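You operate a simulated robot arm through the tools that you are given. There is no shell and no other tool. Be economical: measure what you need, move in short steps, check, and stop when the job is done.

You run a simulated two-armed robot. Do the job below in one go: nothing can be reset, and whatever is moved stays where it is left.

TASK
Pick up the carton that says "horn" from the open end of the counter top with one hand, pass it to the other hand and put it on the upper open shelf of the counter. Set down upright: carton.
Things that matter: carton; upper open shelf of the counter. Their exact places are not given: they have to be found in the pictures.

It is judged by the outcome, as a careful person would: the job done as asked, and still so three seconds after it is handed in. It fails if anything else is knocked over, pushed out of place, dropped, spilled or broken.

THE ROBOT
Two 7-joint arms with two-finger parallel grippers on one trunk, on a base that drives. Base frame: it is fixed to the floor where the robot stands at the start and does not move with it; the origin is under the middle of the robot, x ahead of it, y to its left, z up; the surface under the hand at the start is at about z = 0.92. Readings come in m, degrees, newtons and seconds.
The left shoulder is at the start at [0.02, 0.113, 1.297], the right one opposite. With the tool pointing down near the work surface each hand reaches from about 0.2 to 0.6 m from the robot's upright axis, wherever it stands, measured 20 degrees to its own side. Places, roughly: upper open shelf of the counter [0.5, -0.2, 0.5]. Payload 1.57 kg a hand.
The tool frame of a hand sits at the grasp point between the pads (the TCP): z along the fingers, y along the line on which they close. The tips reach 0.03 m beyond it. Largest opening 0.08 m; finger width 0.017, thickness 0.012; the body of the gripper, 0.04 by 0.082 m, starts 0.08 m behind the TCP.
Orientation is that of the tool frame in the base frame, as a unit quaternion [w, x, y, z]. With the fingers straight down and closing along the base's y, the tool's x points along the base's -x, its y along +y and its z along -z.

THE INTERFACE
- The arms move only by the tool jog_arm. It takes "left_motion", "right_motion" or both (then of equal length, played together; a hand with none holds still); each is a list of rows, each an object (a shift or turn left out is 0, a gripper value left out holds the last) with "claw": the closure, from 0 (fully open) to 1 (shut); "offset": the shift along the tool's x, y, z in cm, a list of three; "rot": the turn, a rotation vector about the tool's x, y, z in degrees, a list of three. In form: [{"claw": claw, "offset": [x, y, z], "rot": [wx, wy, wz]}, ...]. A call has 1 to 20 rows; each row shifts and turns the commanded pose from where the row before left it, along the tool's axes as they then stand. A row lasts 0.2 s, in which the tool goes at most 0.05 m and 8.6 degrees; a call with a longer step from one row to the next is refused whole, and so is a gripper value outside its range. Where a pose cannot be reached the arm comes as near as it can. A force on the tool above 40 N (or 10 N above the force at the start of the call, whichever is more), or a blocked arm, ends the call early, and 0.2 s more pass. The fingers move at their own pace (about 0.045 m/s each) and stop on an object; they squeeze with about 27 N. The grip force told is the motor's: it shows also when the fingers shut on nothing. Time passes only in rows, and 0.2 s behind the last, so rows that do not move let the fingers close. It gives the time, the measured TCP pose, the force on the tool (base axes), the opening and the grip force at its end, in the units of the frame above (readings bear some noise), with the torque about the TCP (base axes, N m) and any sound that the robot's microphone picked up.
- Cameras (640 x 400 px; columns grow to the right, rows downward): "scene" is now at [0.0918, -0.0069, 1.4069]; the picture's right is [-0.09, -1.00, 0.00], its down [-0.71, 0.06, -0.70] and it looks along [0.70, -0.06, -0.72] (base axes); focal length 256 px, centre (320, 200). "left" rides on the left gripper at [0.072, 0.007, -0.122] in its tool frame; the picture's right is [-0.09, 1.00, 0.00], its down [-0.84, -0.08, -0.54] and it looks along [-0.54, -0.05, 0.84] (tool axes); focal length 238 px, centre (320, 200). "right" rides on the right gripper at [0.072, -0.007, -0.122] in its tool frame; the picture's right is [0.09, 1.00, 0.00], its down [-0.84, 0.08, -0.54] and it looks along [-0.54, 0.05, 0.84] (tool axes); focal length 238 px, centre (320, 200).
- capture(camera): a new picture of that camera. It takes no simulated time.
- move_column(by): slides the trunk up (or, below 0, down) by that many m; the arms and the scene camera ride with it, the base frame stays. It gives what a move gives, with no picture.
- base_move(legs): drives the robot by 1 to 6 legs, each [ahead, left, turn to the left] in m, m and degrees, along the robot's own axes; the way and the turn of a leg run together, so that a leg with both is an arc; at most 1.5 m and 180 degrees a leg. The arms and the cameras ride along, it lands a little off, and it stops where it bumps. It gives what a move gives.
- aim_head(pan, tilt): turns the head with the scene camera to pan (to the left, within 80 degrees either way) and tilt (down, from -29 to 69), counted from straight ahead of the robot. It gives what a move gives.
- locate(camera, pixels): for up to 12 pixels [column, row] of the newest picture of that camera ("zoom" is the newest enlarged one), the place [x, y, z] in the base frame of the surface seen there, good to about 0.002 m. It takes no simulated time.
- close_up(camera, box): a new picture of the part [left, top, right, bottom] of that camera's present view, enlarged. It takes no simulated time.
- finish_job(): hands the job in; it is judged then, once.

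Go step by step. Measure first, check grasps and placings, and put right what went wrong. The budget is 80 turns and 62 pictures, counting those below and the enlarged ones. Unless the task says otherwise, let go and move clear before handing in, and close with one line.

The tools are called after ">>>" as name(argument=value, ...) on one line, values as JSON. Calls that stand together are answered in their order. jog_arm: Moves the arms, as the interface text tells. Its arguments: {"type":"object","properties":{"left_motion":{"type":"array"},"right_motion":{"type":"array"}},"required":[]} The other tools are called the same way: move_column (by) slides the trunk up or down; base_move (legs) drives the base; aim_head (pan, tilt) turns the head that bears the scene camera; capture (camera) takes a picture; locate (camera, pixels) gives the place of the surface under pixels of a picture; close_up (camera, box) takes an enlarged picture of a part of a camera's view; finish_job () hands the job in.

At the start:

```text
clock: 0.0
left_tool_pos: [0.3857, 0.1077, 1.1931]
left_ee_rot: [0.0, 0.0, 1.0, -0.001]
left_ft_force: [0.5, 0.3, -0.9]
left_moment: [-0.03, 0.0, 0.0]
left_finger_gap: 0.0796
left_gripper_force: 0.0
right_tool_pos: [0.3778, -0.2396, 1.195]
right_ee_rot: [0.0, -0.001, 1.0, 0.001]
right_ft_force: [0.1, -0.4, 0.2]
right_moment: [-0.04, -0.01, 0.04]
right_finger_gap: 0.0801
right_gripper_force: 0.1
trunk travel left (down, up): [-0.35, 0.22]
robot x, y, heading: [0.0014, 0.0032, 0.1]
head pan, tilt: [-4.9, 45.7]
```

scene: 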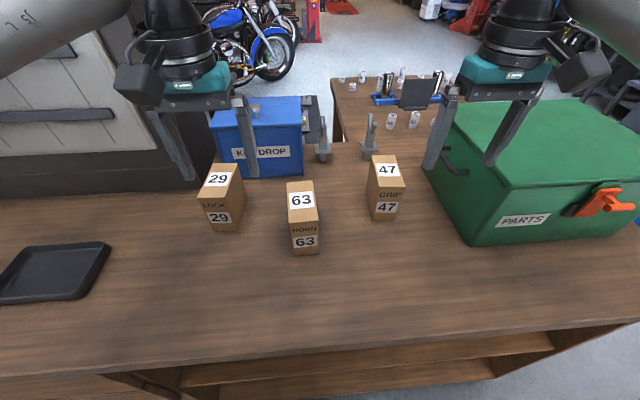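
right: 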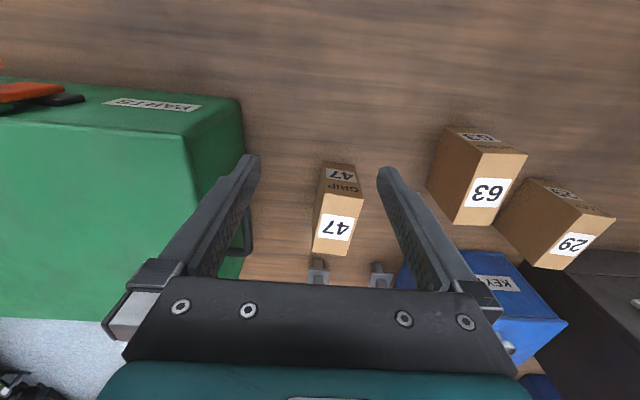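
left: 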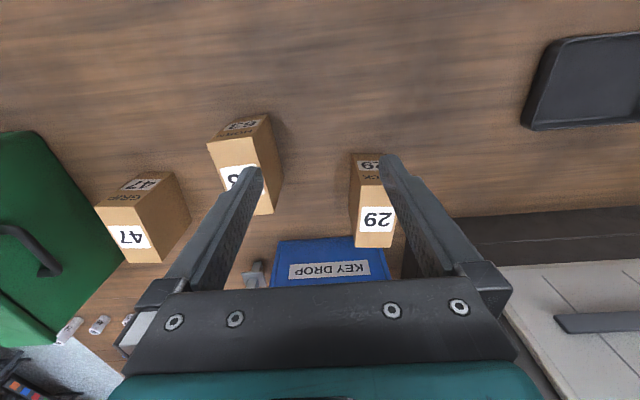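

The middle carton (pixels ~300,215) appears to read "HORN" / 63. I'll enlarge it and locate its corners and the counter edge.

>>> close_up(camera="scene", box=[180, 140, 430, 270])

>>> locate(camera="scene", pixels=[[289, 184], [312, 182], [291, 220], [318, 218], [294, 253], [318, 252], [300, 360], [300, 345], [200, 365], [500, 335], [340, 370], [340, 390]])

>>> aim_head(pan=-15, tilt=69)

>>> capture(camera="scene")

```text
2.56 times, centred on (305, 205) of scene
```

zoom: 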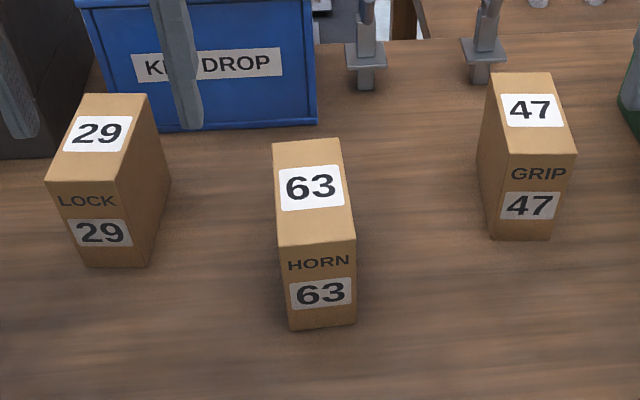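

```text
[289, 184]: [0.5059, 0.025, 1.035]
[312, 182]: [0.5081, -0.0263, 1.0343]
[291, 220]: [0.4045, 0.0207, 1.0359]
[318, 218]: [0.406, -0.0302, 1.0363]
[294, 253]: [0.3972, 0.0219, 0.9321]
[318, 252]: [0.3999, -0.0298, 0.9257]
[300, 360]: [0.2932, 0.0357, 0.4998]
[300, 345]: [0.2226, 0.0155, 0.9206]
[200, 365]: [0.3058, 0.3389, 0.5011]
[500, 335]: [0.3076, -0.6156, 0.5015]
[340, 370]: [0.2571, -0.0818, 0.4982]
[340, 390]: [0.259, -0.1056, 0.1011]
```

```text
clock: 0.9
left_tool_pos: [0.3855, 0.1084, 1.1935]
left_ee_rot: [0.0, 0.0, 1.0, 0.0]
left_ft_force: [0.0, -1.0, -0.8]
left_moment: [-0.01, 0.02, -0.01]
left_finger_gap: 0.0799
left_gripper_force: 0.0
right_tool_pos: [0.3779, -0.2383, 1.1941]
right_ee_rot: [0.0, 0.0, 1.0, -0.001]
right_ft_force: [0.0, -0.5, -0.2]
right_moment: [-0.03, -0.01, 0.0]
right_finger_gap: 0.0798
right_gripper_force: 0.1
trunk travel left (down, up): [-0.35, 0.22]
robot x, y, heading: [-0.0016, 0.0009, 0.1]
head pan, tilt: [-15.0, 68.8]
```

```text
57 pictures are left
```

scene: 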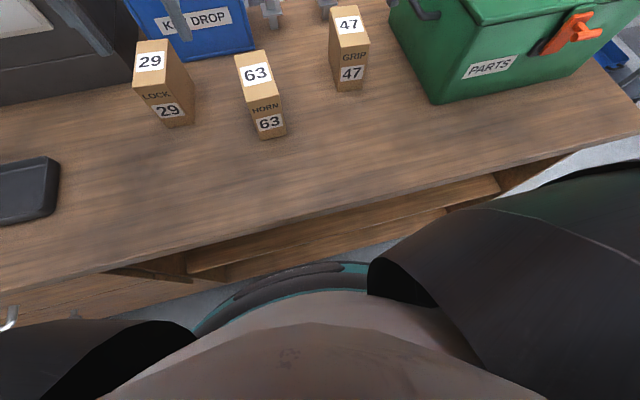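

The close-up confirms "HORN" is the middle carton: x 0.404–0.507, y −0.029–0.023, top z 1.035, yaw about +2°. The shelf board is at z 0.50. The left hand will take the far part of its top, and the right hand will later take its front part. First I'll hover the left hand over it.

>>> jog_arm(left_motion=[{"claw": 0, "offset": [-2.31, -2.76, 0]}, {"offset": [-2.31, -2.76, 0]}, {"offset": [-2.31, -2.76, 0]}, {"offset": [-2.31, -2.76, 0]}, {"rot": [0, 0, -2.2]}, {"offset": [0, 0, 4.5]}, {"offset": [0, 0, 4.5]}, {}])

>>> capture(camera="left")

>>> capture(camera="scene")

```text
clock: 2.7
left_tool_pos: [0.4772, -0.0018, 1.1029]
left_ee_rot: [0.001, -0.019, 1.0, 0.0]
left_ft_force: [1.3, 0.1, 0.6]
left_moment: [-0.01, 0.01, 0.03]
left_finger_gap: 0.08
left_gripper_force: 0.0
right_tool_pos: [0.3787, -0.2383, 1.1936]
right_ee_rot: [0.001, 0.0, 1.0, 0.0]
right_ft_force: [-0.1, -0.2, 0.2]
right_moment: [-0.01, 0.02, 0.03]
right_finger_gap: 0.08
right_gripper_force: 0.2
trunk travel left (down, up): [-0.35, 0.22]
robot x, y, heading: [0.0018, 0.0017, -0.0]
head pan, tilt: [-15.0, 68.8]
```

```text
56 pictures are left
```

left: 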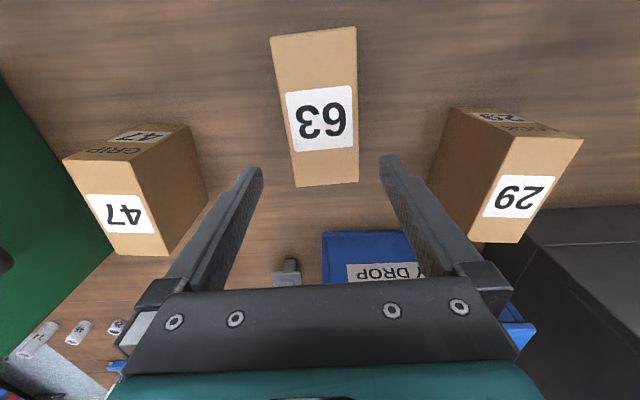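

```text
55 pictures are left
```

scene: 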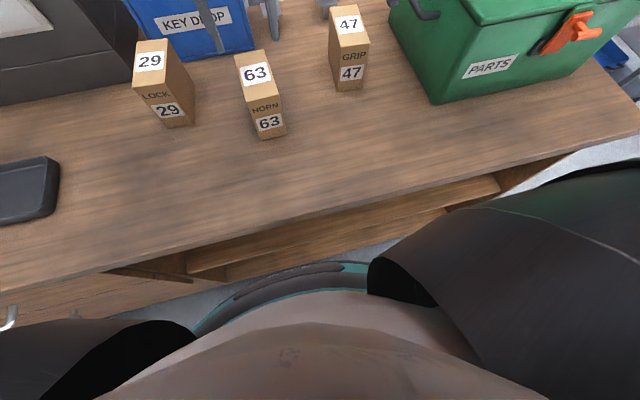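

The left camera shows the carton (rows 30–185) well centred between the fingers, but the scene picture doesn't show the hand where I expected it. I'll tilt the head back up and check.

>>> aim_head(pan=0, tilt=48)

>>> capture(camera="scene")

>>> locate(camera="left", pixels=[[275, 40], [354, 30], [298, 183], [355, 180]])

```text
clock: 3.5
left_tool_pos: [0.4791, -0.0018, 1.102]
left_ee_rot: [0.0, -0.019, 1.0, 0.0]
left_ft_force: [-0.4, 0.0, 0.2]
left_moment: [-0.04, 0.03, 0.0]
left_finger_gap: 0.0802
left_gripper_force: 0.0
right_tool_pos: [0.3781, -0.2402, 1.1941]
right_ee_rot: [-0.001, 0.0, 1.0, 0.0]
right_ft_force: [0.1, 0.3, -0.7]
right_moment: [0.01, 0.01, 0.0]
right_finger_gap: 0.0801
right_gripper_force: 0.0
trunk travel left (down, up): [-0.35, 0.22]
robot x, y, heading: [0.0009, 0.0025, -0.0]
head pan, tilt: [0.0, 48.0]
```

```text
54 pictures are left
```

scene: 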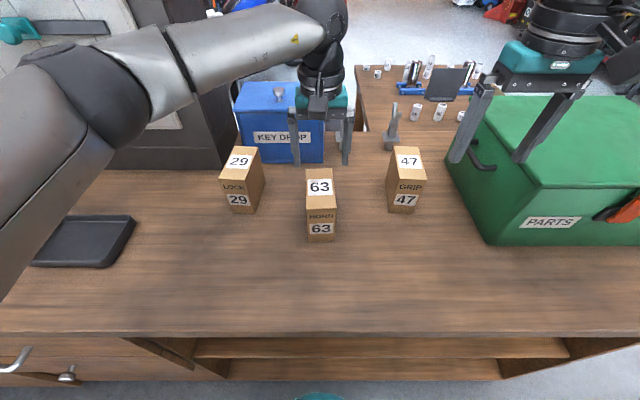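

```text
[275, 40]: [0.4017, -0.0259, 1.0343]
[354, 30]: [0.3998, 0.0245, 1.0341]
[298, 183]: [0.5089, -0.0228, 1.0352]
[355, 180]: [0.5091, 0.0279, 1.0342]
```

The hand is where it should be, straight above the carton's rear half. Descending 9 cm and closing.

>>> jog_arm(left_motion=[{"offset": [0, 0.2, 3]}, {"offset": [0, 0, 3]}, {"offset": [0, 0, 3]}, {}, {"claw": 1}, {"claw": 1}, {"claw": 1}, {"claw": 1}, {"claw": 1}])

```text
clock: 5.5
left_tool_pos: [0.4779, 0.0005, 1.0121]
left_ee_rot: [0.0, -0.018, 1.0, 0.0]
left_ft_force: [0.0, -0.3, 0.7]
left_moment: [0.03, -0.06, 0.03]
left_finger_gap: 0.0579
left_gripper_force: 27.2
right_tool_pos: [0.3792, -0.2399, 1.1938]
right_ee_rot: [0.0, 0.001, 1.0, 0.0]
right_ft_force: [0.0, 0.6, 0.0]
right_moment: [0.03, -0.04, 0.0]
right_finger_gap: 0.08
right_gripper_force: 0.0
trunk travel left (down, up): [-0.35, 0.22]
robot x, y, heading: [0.0006, -0.001, -0.2]
head pan, tilt: [0.0, 48.0]
```

Gripped (gap 0.058, 27 N). Lifting straight up.

>>> jog_arm(left_motion=[{"offset": [0, 0, -2]}, {"offset": [0, 0, -4]}, {"offset": [0, 0, -4]}, {"offset": [0, 0, -4]}, {"offset": [0, 0, -4]}, {}])

>>> capture(camera="scene")

>>> capture(camera="right")

```text
clock: 6.9
left_tool_pos: [0.4781, 0.0004, 1.1913]
left_ee_rot: [0.0, -0.019, 1.0, 0.0]
left_ft_force: [-1.1, -0.2, -2.1]
left_moment: [-0.01, -0.05, 0.01]
left_finger_gap: 0.0577
left_gripper_force: 27.1
right_tool_pos: [0.3797, -0.2383, 1.1935]
right_ee_rot: [0.001, 0.0, 1.0, 0.0]
right_ft_force: [-0.5, -0.1, 0.4]
right_moment: [-0.01, 0.01, 0.02]
right_finger_gap: 0.0798
right_gripper_force: 0.0
trunk travel left (down, up): [-0.35, 0.22]
robot x, y, heading: [0.0051, -0.0001, 0.1]
head pan, tilt: [0.0, 48.0]
```

```text
53 pictures are left
```

scene: 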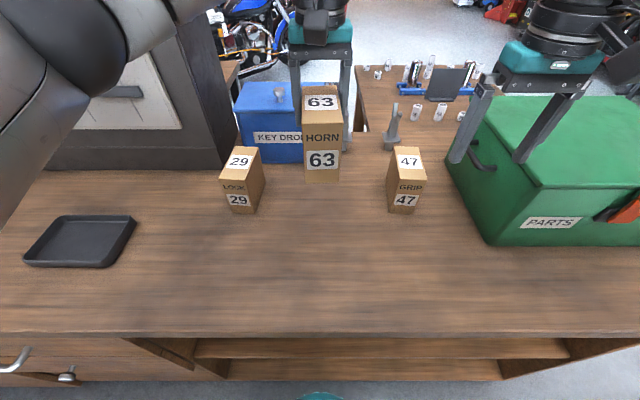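

```text
52 pictures are left
```

right: 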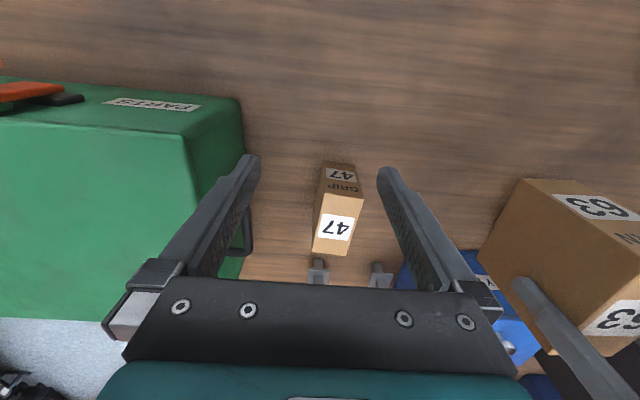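

The carton is lifted cleanly with its front facing the robot. Next I'll move it slightly out and up and yaw it about 20°. The right hand will go to a matching pose at its own side (yaw 22°, fingers pitched 35° below horizontal).

>>> jog_arm(left_motion=[{"offset": [-2.1, 0, -2.5]}, {"offset": [-2.1, 0, -2.5]}, {"rot": [0, 0, -6.67]}, {"rot": [0, 0, -6.67]}, {"rot": [0, 0, -6.66]}, {}, {}, {}, {}, {}, {}, {}, {}], right_motion=[{"offset": [-3.5, 0, -3.7]}, {"offset": [-3.5, 0, -3.7]}, {"rot": [0, 0, -7.4]}, {"rot": [0, 0, -7.4]}, {"rot": [0, 0, -7.4]}, {"rot": [0, -7.86, 0]}, {"rot": [0, -7.86, 0]}, {"rot": [0, -7.86, 0]}, {"rot": [0, -7.86, 0]}, {"rot": [0, -7.86, 0]}, {"rot": [0, -7.86, 0]}, {"rot": [0, -7.84, 0]}, {}])

>>> capture(camera="scene")

>>> capture(camera="right")

```text
refused: row 1 steps farther than a row can; nothing moved
```

```text
51 pictures are left
```

scene: 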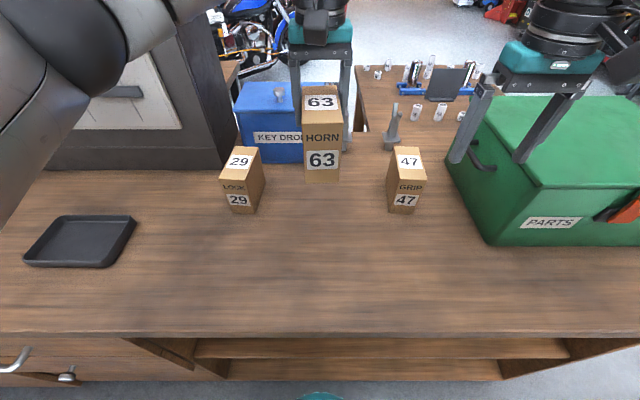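

```text
50 pictures are left
```

right: 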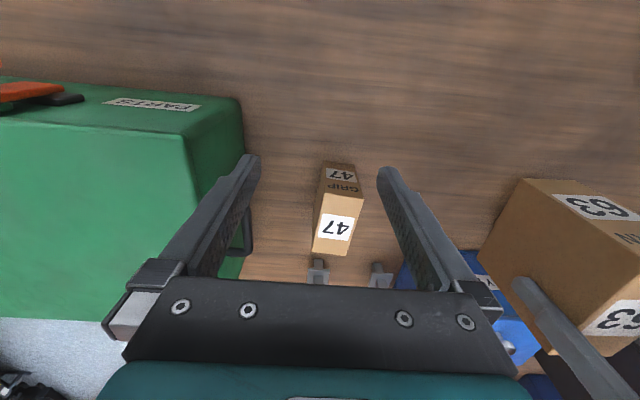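

The right hand's first step came to 5.1 cm, just over the row limit, so nothing moved. I'll split it into smaller steps.

>>> jog_arm(left_motion=[{"offset": [-2.1, 0, -2.5]}, {"offset": [-2.1, 0, -2.5]}, {"rot": [0, 0, -6.67]}, {"rot": [0, 0, -6.67]}, {"rot": [0, 0, -6.66]}, {}, {}, {}, {}, {}, {}, {}, {}, {}], right_motion=[{"offset": [-2.3, 0, -2.5]}, {"offset": [-2.3, 0, -2.5]}, {"offset": [-2.3, 0, -2.4]}, {"rot": [0, 0, -7.4]}, {"rot": [0, 0, -7.4]}, {"rot": [0, 0, -7.4]}, {"rot": [0, -7.86, 0]}, {"rot": [0, -7.86, 0]}, {"rot": [0, -7.86, 0]}, {"rot": [0, -7.86, 0]}, {"rot": [0, -7.86, 0]}, {"rot": [0, -7.86, 0]}, {"rot": [0, -7.84, 0]}, {}])

>>> capture(camera="scene")

>>> capture(camera="right")

```text
clock: 9.9
left_tool_pos: [0.5202, 0.0018, 1.243]
left_ee_rot: [0.001, -0.193, 0.981, 0.0]
left_ft_force: [-0.4, -0.1, -1.5]
left_moment: [-0.01, -0.02, -0.03]
left_finger_gap: 0.0578
left_gripper_force: 26.3
right_tool_pos: [0.4473, -0.2382, 1.2693]
right_ee_rot: [0.454, -0.171, 0.87, 0.089]
right_ft_force: [0.3, -0.3, 0.6]
right_moment: [0.01, 0.01, -0.02]
right_finger_gap: 0.0799
right_gripper_force: 0.0
trunk travel left (down, up): [-0.35, 0.22]
robot x, y, heading: [-0.0004, -0.0014, -0.2]
head pan, tilt: [0.0, 48.0]
```

```text
49 pictures are left
```

scene: 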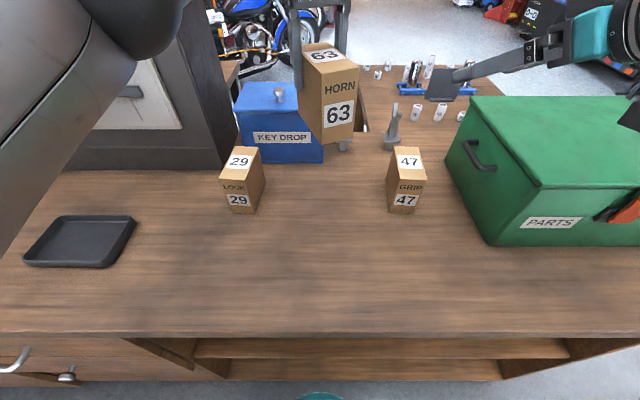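

```text
48 pictures are left
```

right: 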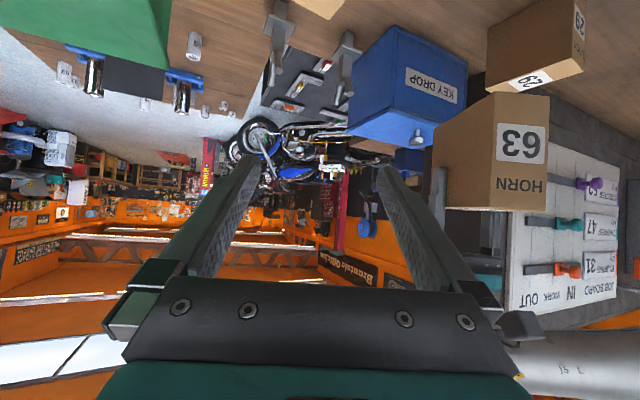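

The carton is held upright and the right hand has the planned orientation. I'll slide the right hand sideways until it lines up in front of the carton.

>>> jog_arm(right_motion=[{"offset": [-0.26, 3.9, 0.2]}, {"offset": [-0.26, 3.9, 0.2]}, {"offset": [-0.26, 3.9, 0.2]}, {"offset": [-0.27, 3.9, 0.2]}, {"offset": [-0.27, 3.9, 0.2]}, {}])

>>> capture(camera="right")

>>> capture(camera="scene")

```text
clock: 11.3
left_tool_pos: [0.5207, 0.0021, 1.2431]
left_ee_rot: [0.0, -0.192, 0.981, 0.0]
left_ft_force: [-0.5, -0.3, -2.3]
left_moment: [0.01, -0.03, 0.0]
left_finger_gap: 0.0576
left_gripper_force: 27.3
right_tool_pos: [0.388, -0.0526, 1.274]
right_ee_rot: [0.453, -0.17, 0.871, 0.089]
right_ft_force: [-0.3, -0.3, -0.7]
right_moment: [0.01, 0.02, 0.03]
right_finger_gap: 0.0802
right_gripper_force: 0.0
trunk travel left (down, up): [-0.35, 0.22]
robot x, y, heading: [-0.0012, 0.002, -0.1]
head pan, tilt: [0.0, 48.0]
```

```text
47 pictures are left
```

right: 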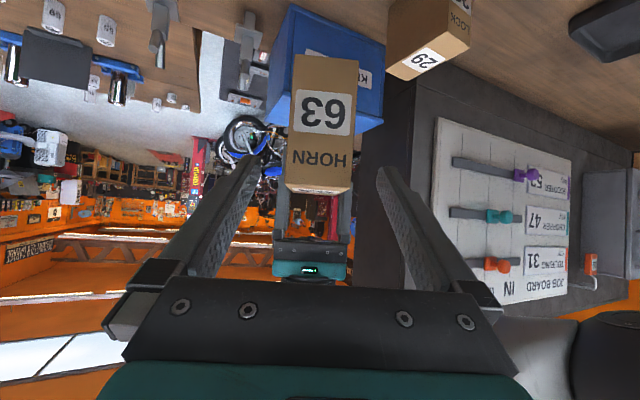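

```text
46 pictures are left
```

scene: 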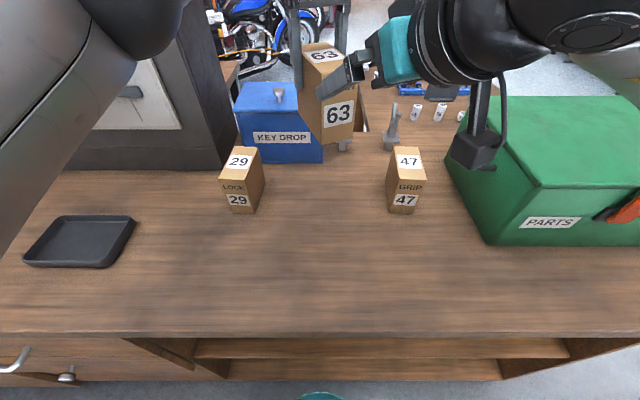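

The arm reached the pose and the carton sits centrally between the right fingers. I'll measure the carton's front corners before approaching.

>>> locate(camera="right", pixels=[[297, 57], [355, 61], [289, 153], [351, 158], [290, 182], [347, 187]])

```text
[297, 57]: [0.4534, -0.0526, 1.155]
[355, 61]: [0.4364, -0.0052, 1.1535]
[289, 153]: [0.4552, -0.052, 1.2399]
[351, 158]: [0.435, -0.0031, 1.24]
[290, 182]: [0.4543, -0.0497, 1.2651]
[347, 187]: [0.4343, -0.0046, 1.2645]
```

The front face centre is at (0.445, −0.029), z 1.152–1.267, and it lines up to within a millimetre. Advancing 12 cm along the tool, slowly towards the end.

>>> jog_arm(right_motion=[{"offset": [0.1, 0.06, 3]}, {"offset": [0.1, 0, 3]}, {"offset": [0.1, 0, 2.5]}, {"offset": [0, 0, 2]}, {"offset": [0, 0, 1.5]}, {}])

>>> capture(camera="right")

>>> capture(camera="scene")

```text
clock: 12.7
left_tool_pos: [0.5211, 0.0028, 1.2425]
left_ee_rot: [0.0, -0.192, 0.981, 0.0]
left_ft_force: [0.4, 0.3, -3.1]
left_moment: [0.06, -0.05, -0.01]
left_finger_gap: 0.0578
left_gripper_force: 27.3
right_tool_pos: [0.4772, -0.0134, 1.2027]
right_ee_rot: [0.453, -0.171, 0.871, 0.089]
right_ft_force: [-0.8, -0.2, 0.6]
right_moment: [-0.03, -0.02, 0.01]
right_finger_gap: 0.08
right_gripper_force: 0.0
trunk travel left (down, up): [-0.35, 0.22]
robot x, y, heading: [-0.0014, 0.0013, -0.2]
head pan, tilt: [0.0, 48.0]
```

```text
45 pictures are left
```

right: 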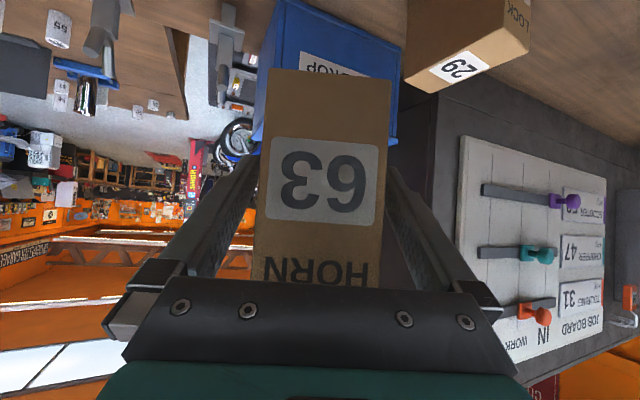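

```text
44 pictures are left
```

scene: 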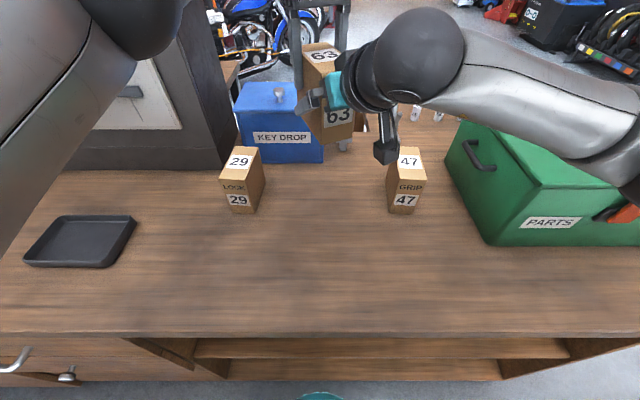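

The right fingers straddle the carton evenly with no contact. Closing the right gripper.

>>> jog_arm(right_motion=[{"claw": 1}, {"claw": 1}, {"claw": 1}, {"claw": 1}, {"claw": 1}])

```text
clock: 13.9
left_tool_pos: [0.5211, 0.0021, 1.2428]
left_ee_rot: [0.001, -0.194, 0.981, 0.0]
left_ft_force: [-1.3, 2.1, -1.2]
left_moment: [-0.16, -0.07, -0.58]
left_finger_gap: 0.0579
left_gripper_force: 26.6
right_tool_pos: [0.4779, -0.0148, 1.2022]
right_ee_rot: [0.453, -0.17, 0.871, 0.089]
right_ft_force: [0.9, -2.7, 0.6]
right_moment: [0.3, 0.13, 0.44]
right_finger_gap: 0.0575
right_gripper_force: 27.1
trunk travel left (down, up): [-0.35, 0.22]
robot x, y, heading: [0.0, -0.0026, -0.1]
head pan, tilt: [0.0, 48.0]
```

Both hands now hold the carton at 27 N. I'll open the left hand, then raise it clear.

>>> jog_arm(left_motion=[{"claw": 0}, {"claw": 0}, {"claw": 0}, {"claw": 0}, {"offset": [0, 0, -2]}, {"offset": [0, 0, -3]}, {"offset": [0, 0, -4]}, {"offset": [0, 0, -4]}, {}])

>>> capture(camera="scene")

>>> capture(camera="right")

```text
clock: 15.9
left_tool_pos: [0.493, 0.0084, 1.3393]
left_ee_rot: [0.0, -0.193, 0.981, -0.001]
left_ft_force: [-0.5, 0.1, 0.1]
left_moment: [0.0, 0.05, -0.02]
left_finger_gap: 0.0799
left_gripper_force: 0.1
left hand out of reach, approached as far as the arm can: row 6, 7, 8
right_tool_pos: [0.4774, -0.0155, 1.2025]
right_ee_rot: [0.453, -0.17, 0.871, 0.089]
right_ft_force: [0.5, 0.0, 0.7]
right_moment: [-0.05, 0.03, 0.02]
right_finger_gap: 0.0577
right_gripper_force: 27.2
trunk travel left (down, up): [-0.35, 0.22]
robot x, y, heading: [-0.0016, 0.0006, 0.1]
head pan, tilt: [0.0, 48.0]
```

```text
43 pictures are left
```

scene: 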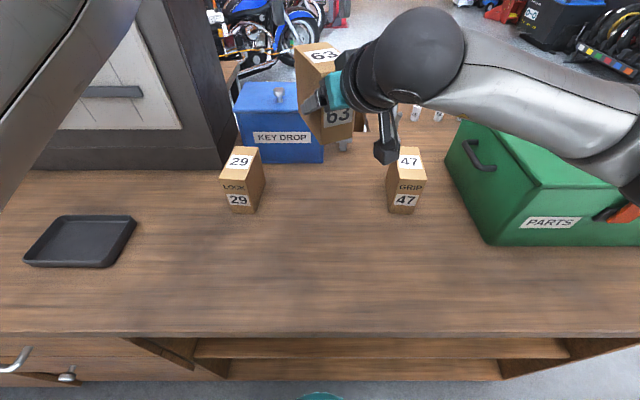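

```text
42 pictures are left
```

right: 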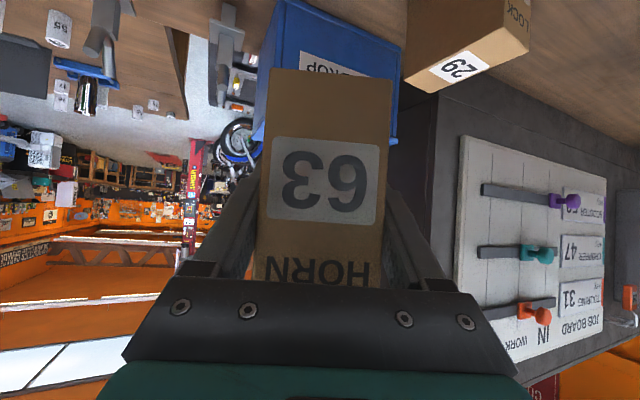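

The handover worked: the carton is fast in the right hand and the left hand is free above it. I'll move the left hand aside, then drive back clear of the counter edge.

>>> jog_arm(left_motion=[{"offset": [0, 4, 0]}, {"offset": [0, 4, 0]}, {"offset": [0, 4, 0]}, {"offset": [0, 4, 0]}, {"offset": [0, 4, 0]}, {"offset": [0, 4, 0]}, {}])

>>> base_move(legs=[[-0.6, 0, 0]])

>>> capture(camera="scene")

```text
clock: 17.5
left_tool_pos: [0.425, 0.2195, 1.3423]
left_ee_rot: [0.0, -0.192, 0.981, 0.001]
left_ft_force: [-0.4, 0.0, -0.4]
left_moment: [0.01, 0.03, 0.02]
left_finger_gap: 0.08
left_gripper_force: 0.0
left hand out of reach, approached as far as the arm can: row 1
right_tool_pos: [0.4784, -0.0154, 1.2019]
right_ee_rot: [0.453, -0.171, 0.871, 0.089]
right_ft_force: [0.4, -0.6, 0.5]
right_moment: [-0.02, 0.06, 0.01]
right_finger_gap: 0.0576
right_gripper_force: 26.7
trunk travel left (down, up): [-0.35, 0.22]
robot x, y, heading: [-0.0004, -0.0016, -0.1]
head pan, tilt: [0.0, 48.0]
```

```text
clock: 20.9
left_tool_pos: [-0.1728, 0.2206, 1.3421]
left_ee_rot: [0.0, -0.193, 0.981, 0.0]
left_ft_force: [0.1, -0.3, -0.8]
left_moment: [0.0, -0.01, -0.02]
left_finger_gap: 0.0801
left_gripper_force: 0.0
right_tool_pos: [-0.1197, -0.0141, 1.2028]
right_ee_rot: [0.453, -0.171, 0.87, 0.089]
right_ft_force: [-0.6, -0.3, -0.3]
right_moment: [0.03, 0.09, 0.0]
right_finger_gap: 0.0577
right_gripper_force: 26.6
trunk travel left (down, up): [-0.35, 0.22]
robot x, y, heading: [-0.5954, 0.0001, -0.0]
head pan, tilt: [0.0, 48.0]
```

```text
41 pictures are left
```

scene: 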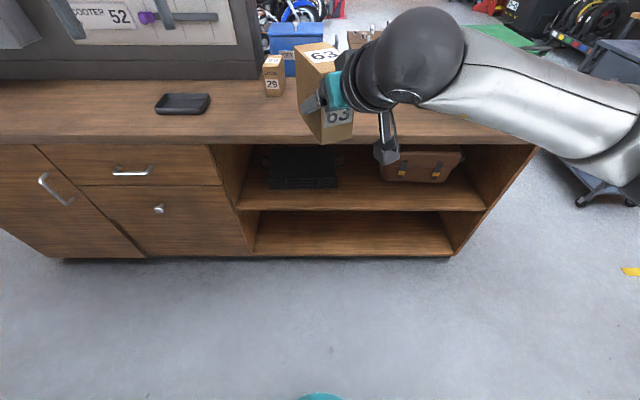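

The upper shelf already holds a black case (~300,165) and a brown bag (~420,165), so I need the free space by them. Lowering the trunk for a better look.

>>> locate(camera="scene", pixels=[[270, 185], [337, 185], [337, 160], [383, 180], [446, 182], [260, 200], [360, 205], [460, 205], [360, 165], [240, 200], [488, 205], [360, 190]])

>>> move_column(by=-0.35)

>>> aim_head(pan=0, tilt=30)

>>> capture(camera="scene")

```text
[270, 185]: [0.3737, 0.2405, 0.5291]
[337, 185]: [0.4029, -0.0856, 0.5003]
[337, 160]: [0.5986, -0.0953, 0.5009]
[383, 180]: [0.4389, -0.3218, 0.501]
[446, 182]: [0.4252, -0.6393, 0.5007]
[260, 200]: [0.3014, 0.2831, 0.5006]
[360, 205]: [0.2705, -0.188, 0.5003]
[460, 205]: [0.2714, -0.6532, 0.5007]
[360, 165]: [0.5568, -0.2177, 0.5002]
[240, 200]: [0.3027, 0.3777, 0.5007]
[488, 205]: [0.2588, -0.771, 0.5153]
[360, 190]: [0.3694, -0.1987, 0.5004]
```

```text
clock: 24.3
left_tool_pos: [-0.1732, 0.2197, 0.9919]
left_ee_rot: [0.0, -0.193, 0.981, 0.0]
left_ft_force: [0.0, -0.2, 0.0]
left_moment: [0.02, 0.03, -0.02]
left_finger_gap: 0.08
left_gripper_force: 0.1
right_tool_pos: [-0.119, -0.0145, 0.8525]
right_ee_rot: [0.453, -0.171, 0.87, 0.089]
right_ft_force: [0.5, 0.8, 0.2]
right_moment: [-0.01, 0.07, 0.02]
right_finger_gap: 0.0578
right_gripper_force: 27.1
trunk travel left (down, up): [0.0, 0.57]
robot x, y, heading: [-0.598, 0.0007, 0.1]
head pan, tilt: [0.0, 48.0]
```

```text
clock: 25.1
left_tool_pos: [-0.1725, 0.2196, 0.9907]
left_ee_rot: [0.0, -0.194, 0.981, -0.001]
left_ft_force: [-0.1, -0.1, 0.2]
left_moment: [0.0, 0.01, 0.0]
left_finger_gap: 0.08
left_gripper_force: 0.1
right_tool_pos: [-0.1193, -0.0141, 0.8537]
right_ee_rot: [0.453, -0.171, 0.87, 0.088]
right_ft_force: [-0.2, -0.4, 0.3]
right_moment: [0.01, 0.03, 0.0]
right_finger_gap: 0.0579
right_gripper_force: 27.3
trunk travel left (down, up): [0.0, 0.57]
robot x, y, heading: [-0.5992, -0.0, 0.2]
head pan, tilt: [0.0, 30.0]
```

```text
40 pictures are left
```

scene: 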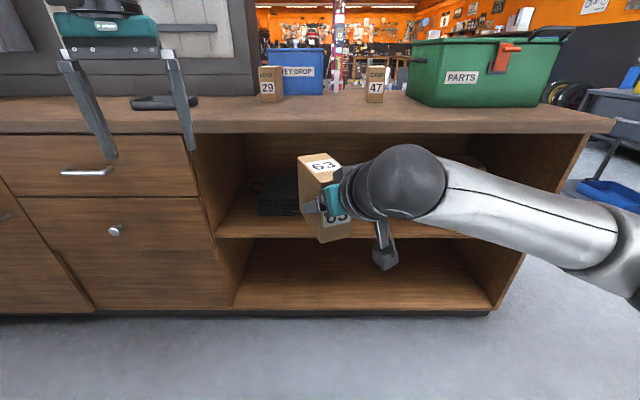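

The free shelf area lies between the case (y > −0.06) and the bag (y < −0.31); I'll aim for y ≈ −0.2, about 6 cm behind the shelf's front edge. First I'll lower the right arm outside the counter to shelf height.

>>> jog_arm(right_motion=[{"offset": [3.06, -2.14, 1.08]}, {"offset": [3.06, -2.14, 1.08]}, {"offset": [3.06, -2.14, 1.08]}, {"offset": [3.06, -2.14, 1.08]}, {"offset": [3.06, -2.14, 1.08]}, {"offset": [3.06, -2.14, 1.08]}, {"offset": [3.06, -2.14, 1.08]}, {"offset": [3.06, -2.14, 1.08]}, {}])

>>> capture(camera="scene")

>>> capture(camera="right")

```text
clock: 27.1
left_tool_pos: [-0.1729, 0.2189, 0.9921]
left_ee_rot: [-0.001, -0.193, 0.981, 0.001]
left_ft_force: [0.7, 0.7, -0.8]
left_moment: [-0.04, -0.01, 0.01]
left_finger_gap: 0.0797
left_gripper_force: 0.0
right_tool_pos: [-0.1184, -0.2005, 0.6024]
right_ee_rot: [0.453, -0.172, 0.87, 0.09]
right_ft_force: [-0.1, -0.1, -0.5]
right_moment: [-0.01, 0.07, 0.0]
right_finger_gap: 0.058
right_gripper_force: 26.7
trunk travel left (down, up): [0.0, 0.57]
robot x, y, heading: [-0.5981, -0.0012, 0.2]
head pan, tilt: [0.0, 30.0]
```

```text
39 pictures are left
```

scene: 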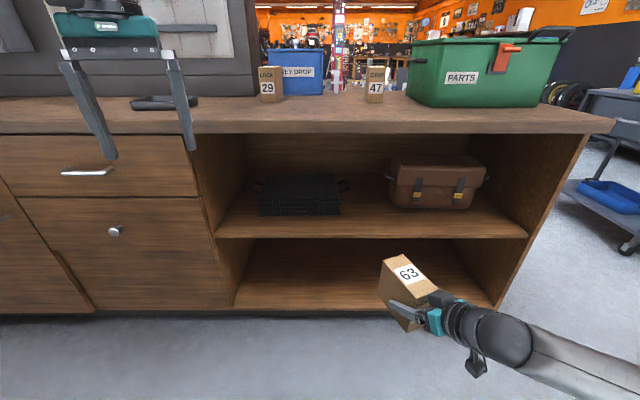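

```text
38 pictures are left
```

right: 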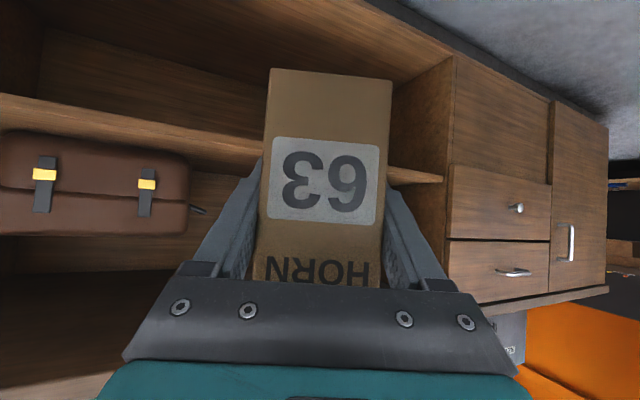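

There's a clear view now of the gap between the case (right edge ~340,210) and the bag (left edge ~388,195). Measuring it and the opening height.

>>> locate(camera="scene", pixels=[[338, 213], [347, 187], [391, 203], [386, 176], [365, 238], [365, 236], [365, 134], [365, 130], [365, 215], [365, 195], [235, 225], [515, 225]])

>>> close_up(camera="scene", box=[220, 120, 540, 320])

```text
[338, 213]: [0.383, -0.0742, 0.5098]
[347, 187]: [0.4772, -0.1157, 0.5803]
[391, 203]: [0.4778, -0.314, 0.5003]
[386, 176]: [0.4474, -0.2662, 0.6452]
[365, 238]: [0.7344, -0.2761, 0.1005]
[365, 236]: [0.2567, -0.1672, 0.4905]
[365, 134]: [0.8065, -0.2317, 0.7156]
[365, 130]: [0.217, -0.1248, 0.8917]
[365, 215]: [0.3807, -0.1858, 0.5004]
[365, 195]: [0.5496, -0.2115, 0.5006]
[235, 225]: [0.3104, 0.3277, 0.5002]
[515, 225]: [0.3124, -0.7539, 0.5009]
```

```text
2.00 times, centred on (380, 220) of scene
```

zoom: 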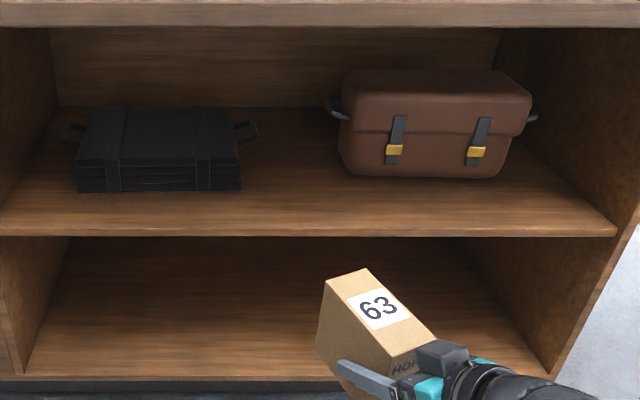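

The gap is free from y −0.12 to −0.26, and x < 0.38 is clear everywhere. The target carton centre is (0.34, −0.19). I'll draw the left hand back a little, then drive forward 0.40 m with the carton 5 cm above the shelf.

>>> jog_arm(left_motion=[{"offset": [3.3, 0, 0]}, {"offset": [3.3, 0, 0]}, {"offset": [3.3, 0, 0]}, {}])

>>> base_move(legs=[[0.4, 0, 0]])

>>> capture(camera="scene")

>>> capture(camera="right")

```text
clock: 28.1
left_tool_pos: [-0.2643, 0.1822, 0.9926]
left_ee_rot: [0.0, -0.193, 0.981, 0.0]
left_ft_force: [-0.5, 0.3, 0.1]
left_moment: [-0.01, -0.03, 0.0]
left_finger_gap: 0.0801
left_gripper_force: 0.0
right_tool_pos: [-0.1197, -0.2005, 0.6025]
right_ee_rot: [0.453, -0.17, 0.871, 0.089]
right_ft_force: [0.3, 0.4, 0.5]
right_moment: [-0.04, 0.07, 0.02]
right_finger_gap: 0.0575
right_gripper_force: 27.1
trunk travel left (down, up): [0.0, 0.57]
robot x, y, heading: [-0.5978, 0.0023, 0.2]
head pan, tilt: [0.0, 30.0]
```

```text
clock: 30.6
left_tool_pos: [0.1378, 0.1821, 0.9917]
left_ee_rot: [0.0, -0.193, 0.981, -0.001]
left_ft_force: [-0.3, -0.4, 0.3]
left_moment: [0.01, -0.01, 0.03]
left_finger_gap: 0.0801
left_gripper_force: 0.0
right_tool_pos: [0.2815, -0.1996, 0.6022]
right_ee_rot: [0.454, -0.171, 0.87, 0.089]
right_ft_force: [-0.1, 0.3, 0.9]
right_moment: [-0.08, 0.03, 0.02]
right_finger_gap: 0.0578
right_gripper_force: 27.2
trunk travel left (down, up): [0.0, 0.57]
robot x, y, heading: [-0.1948, -0.0035, 0.2]
head pan, tilt: [0.0, 30.0]
```

```text
36 pictures are left
```

scene: 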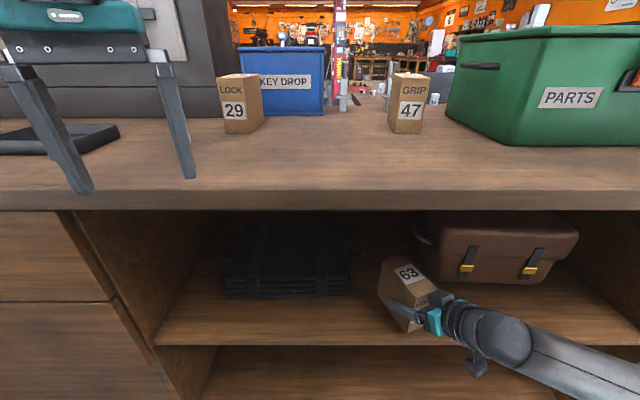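

```text
35 pictures are left
```

right: 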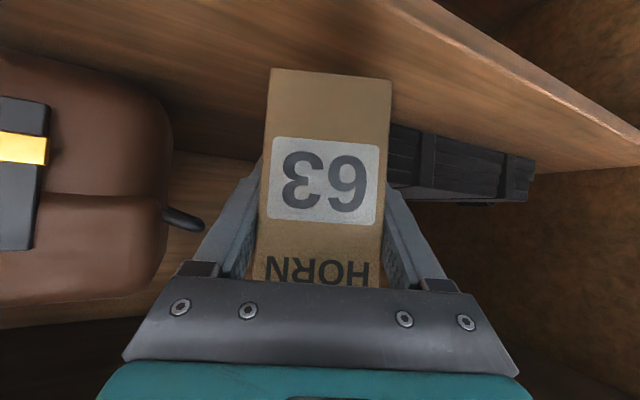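

The carton hovers over the shelf with clearance on both sides. Moving forward 4 cm, then lowering to 6 mm above the board and checking.

>>> jog_arm(right_motion=[{"offset": [-1.2, -0.58, 1.7]}, {"offset": [-1.2, -0.58, 1.7]}, {}, {"offset": [1.8, 0, 1.26]}, {"offset": [1.8, 0, 1.26]}, {}])

>>> close_up(camera="scene", box=[320, 200, 520, 350])

```text
clock: 32.0
left_tool_pos: [0.1382, 0.182, 0.9917]
left_ee_rot: [0.0, -0.193, 0.981, 0.0]
left_ft_force: [0.4, 0.2, 0.3]
left_moment: [0.01, 0.01, -0.02]
left_finger_gap: 0.0799
left_gripper_force: 0.1
right_tool_pos: [0.3242, -0.194, 0.5585]
right_ee_rot: [0.452, -0.171, 0.871, 0.09]
right_ft_force: [0.0, -0.1, 0.5]
right_moment: [-0.01, 0.04, -0.01]
right_finger_gap: 0.0578
right_gripper_force: 27.1
trunk travel left (down, up): [0.0, 0.57]
robot x, y, heading: [-0.1952, 0.0018, 0.2]
head pan, tilt: [0.0, 30.0]
```

```text
2.67 times, centred on (420, 275) of scene
```

zoom: 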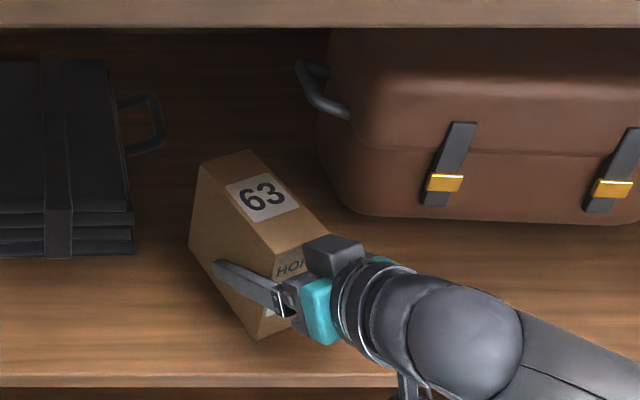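

About 7 mm to go. Lowering in 2 mm steps until contact shows in the force.

>>> jog_arm(right_motion=[{"offset": [0.164, 0, 0.115]}, {"offset": [0.164, 0, 0.115]}, {"offset": [0.164, 0, 0.115]}, {}])

```text
clock: 33.0
left_tool_pos: [0.1376, 0.1814, 0.9915]
left_ee_rot: [0.001, -0.193, 0.981, 0.0]
left_ft_force: [0.3, -0.1, 0.0]
left_moment: [0.02, -0.01, 0.01]
left_finger_gap: 0.0801
left_gripper_force: 0.1
right_tool_pos: [0.3263, -0.1957, 0.5527]
right_ee_rot: [0.453, -0.169, 0.871, 0.088]
right_ft_force: [-0.9, -0.2, -0.1]
right_moment: [-0.04, 0.05, -0.01]
right_finger_gap: 0.0576
right_gripper_force: 27.4
trunk travel left (down, up): [0.0, 0.57]
robot x, y, heading: [-0.1984, 0.0028, 0.1]
head pan, tilt: [0.0, 30.0]
```

No contact yet at z 0.5527. Going down in 1 mm steps.

>>> jog_arm(right_motion=[{"offset": [0.082, 0, 0.057]}, {"offset": [0.082, 0, 0.057]}, {}])

```text
clock: 33.8
left_tool_pos: [0.1371, 0.1823, 0.9913]
left_ee_rot: [0.0, -0.194, 0.981, 0.0]
left_ft_force: [-0.2, 0.0, 0.4]
left_moment: [0.01, -0.01, 0.0]
left_finger_gap: 0.0799
left_gripper_force: 0.0
right_tool_pos: [0.3264, -0.1955, 0.5528]
right_ee_rot: [0.454, -0.17, 0.87, 0.089]
right_ft_force: [-2.8, -1.7, 9.0]
right_moment: [-0.2, 0.54, 0.01]
right_finger_gap: 0.0576
right_gripper_force: 26.8
trunk travel left (down, up): [0.0, 0.57]
robot x, y, heading: [-0.1961, -0.0002, 0.1]
head pan, tilt: [0.0, 30.0]
```

Contact: 9 N upward, so the carton rests on the board. Opening the right gripper and backing out along the fingers.

>>> jog_arm(right_motion=[{"claw": 0}, {"claw": 0}, {"claw": 0}, {"claw": 0}, {"offset": [0, 0, -2]}, {"offset": [0, 0, -3]}, {"offset": [0, 0, -3]}, {"offset": [0, 0, -3]}, {}])

>>> capture(camera="right")

>>> capture(camera="scene")

```text
clock: 35.8
left_tool_pos: [0.1391, 0.1817, 0.992]
left_ee_rot: [0.0, -0.193, 0.981, 0.001]
left_ft_force: [-0.2, -0.8, 0.4]
left_moment: [0.01, 0.01, -0.02]
left_finger_gap: 0.08
left_gripper_force: 0.1
right_tool_pos: [0.2398, -0.2288, 0.6137]
right_ee_rot: [0.453, -0.171, 0.87, 0.089]
right_ft_force: [0.0, 0.3, -0.1]
right_moment: [-0.03, 0.0, -0.02]
right_finger_gap: 0.0798
right_gripper_force: 0.1
trunk travel left (down, up): [0.0, 0.57]
robot x, y, heading: [-0.1978, 0.0013, -0.0]
head pan, tilt: [0.0, 30.0]
```

```text
33 pictures are left
```

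right: 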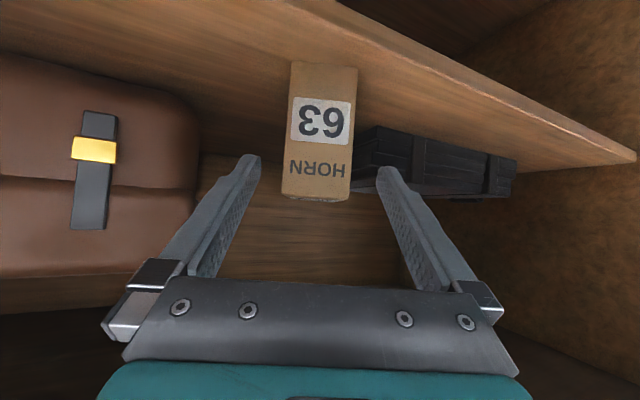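

```text
32 pictures are left
```

scene: 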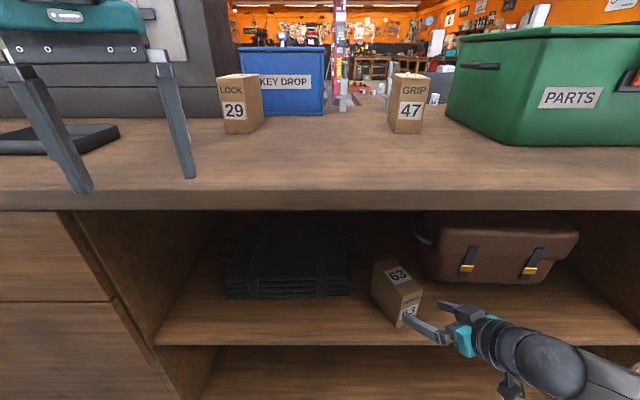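

The carton stands on the upper shelf and the fingers are nearly clear. I'll drive straight back and check it from a distance.

>>> base_move(legs=[[-0.35, 0, 0]])

>>> close_up(camera="scene", box=[220, 120, 540, 320])

```text
clock: 38.1
left_tool_pos: [-0.2104, 0.1821, 0.9921]
left_ee_rot: [-0.001, -0.193, 0.981, 0.001]
left_ft_force: [-0.7, -0.5, -0.3]
left_moment: [0.01, -0.07, 0.02]
left_finger_gap: 0.08
left_gripper_force: 0.0
right_tool_pos: [-0.1088, -0.2303, 0.6137]
right_ee_rot: [0.453, -0.17, 0.871, 0.089]
right_ft_force: [-0.3, -0.3, 0.0]
right_moment: [-0.01, -0.02, 0.02]
right_finger_gap: 0.0801
right_gripper_force: 0.1
trunk travel left (down, up): [0.0, 0.57]
robot x, y, heading: [-0.5456, 0.0008, -0.1]
head pan, tilt: [0.0, 30.0]
```

```text
2.00 times, centred on (380, 220) of scene
```

zoom: 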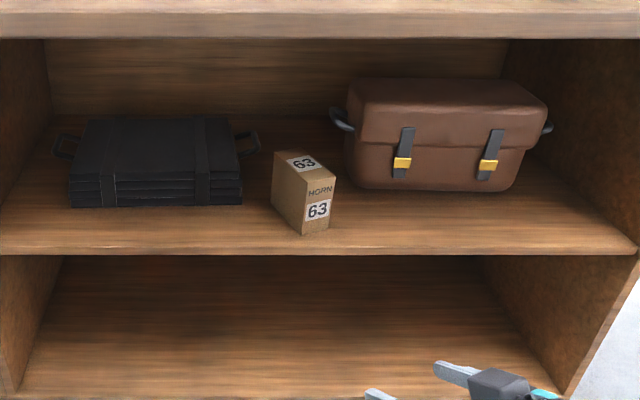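

The HORN carton stands upright on the upper shelf, with the case and bag undisturbed and both hands clear. Handing in.

>>> finish_job()

```text
The job is handed in.
```

I picked up the "HORN" carton with the left hand, passed it to the right hand and set it upright on the upper open shelf, and the last picture shows nothing else there disturbed.
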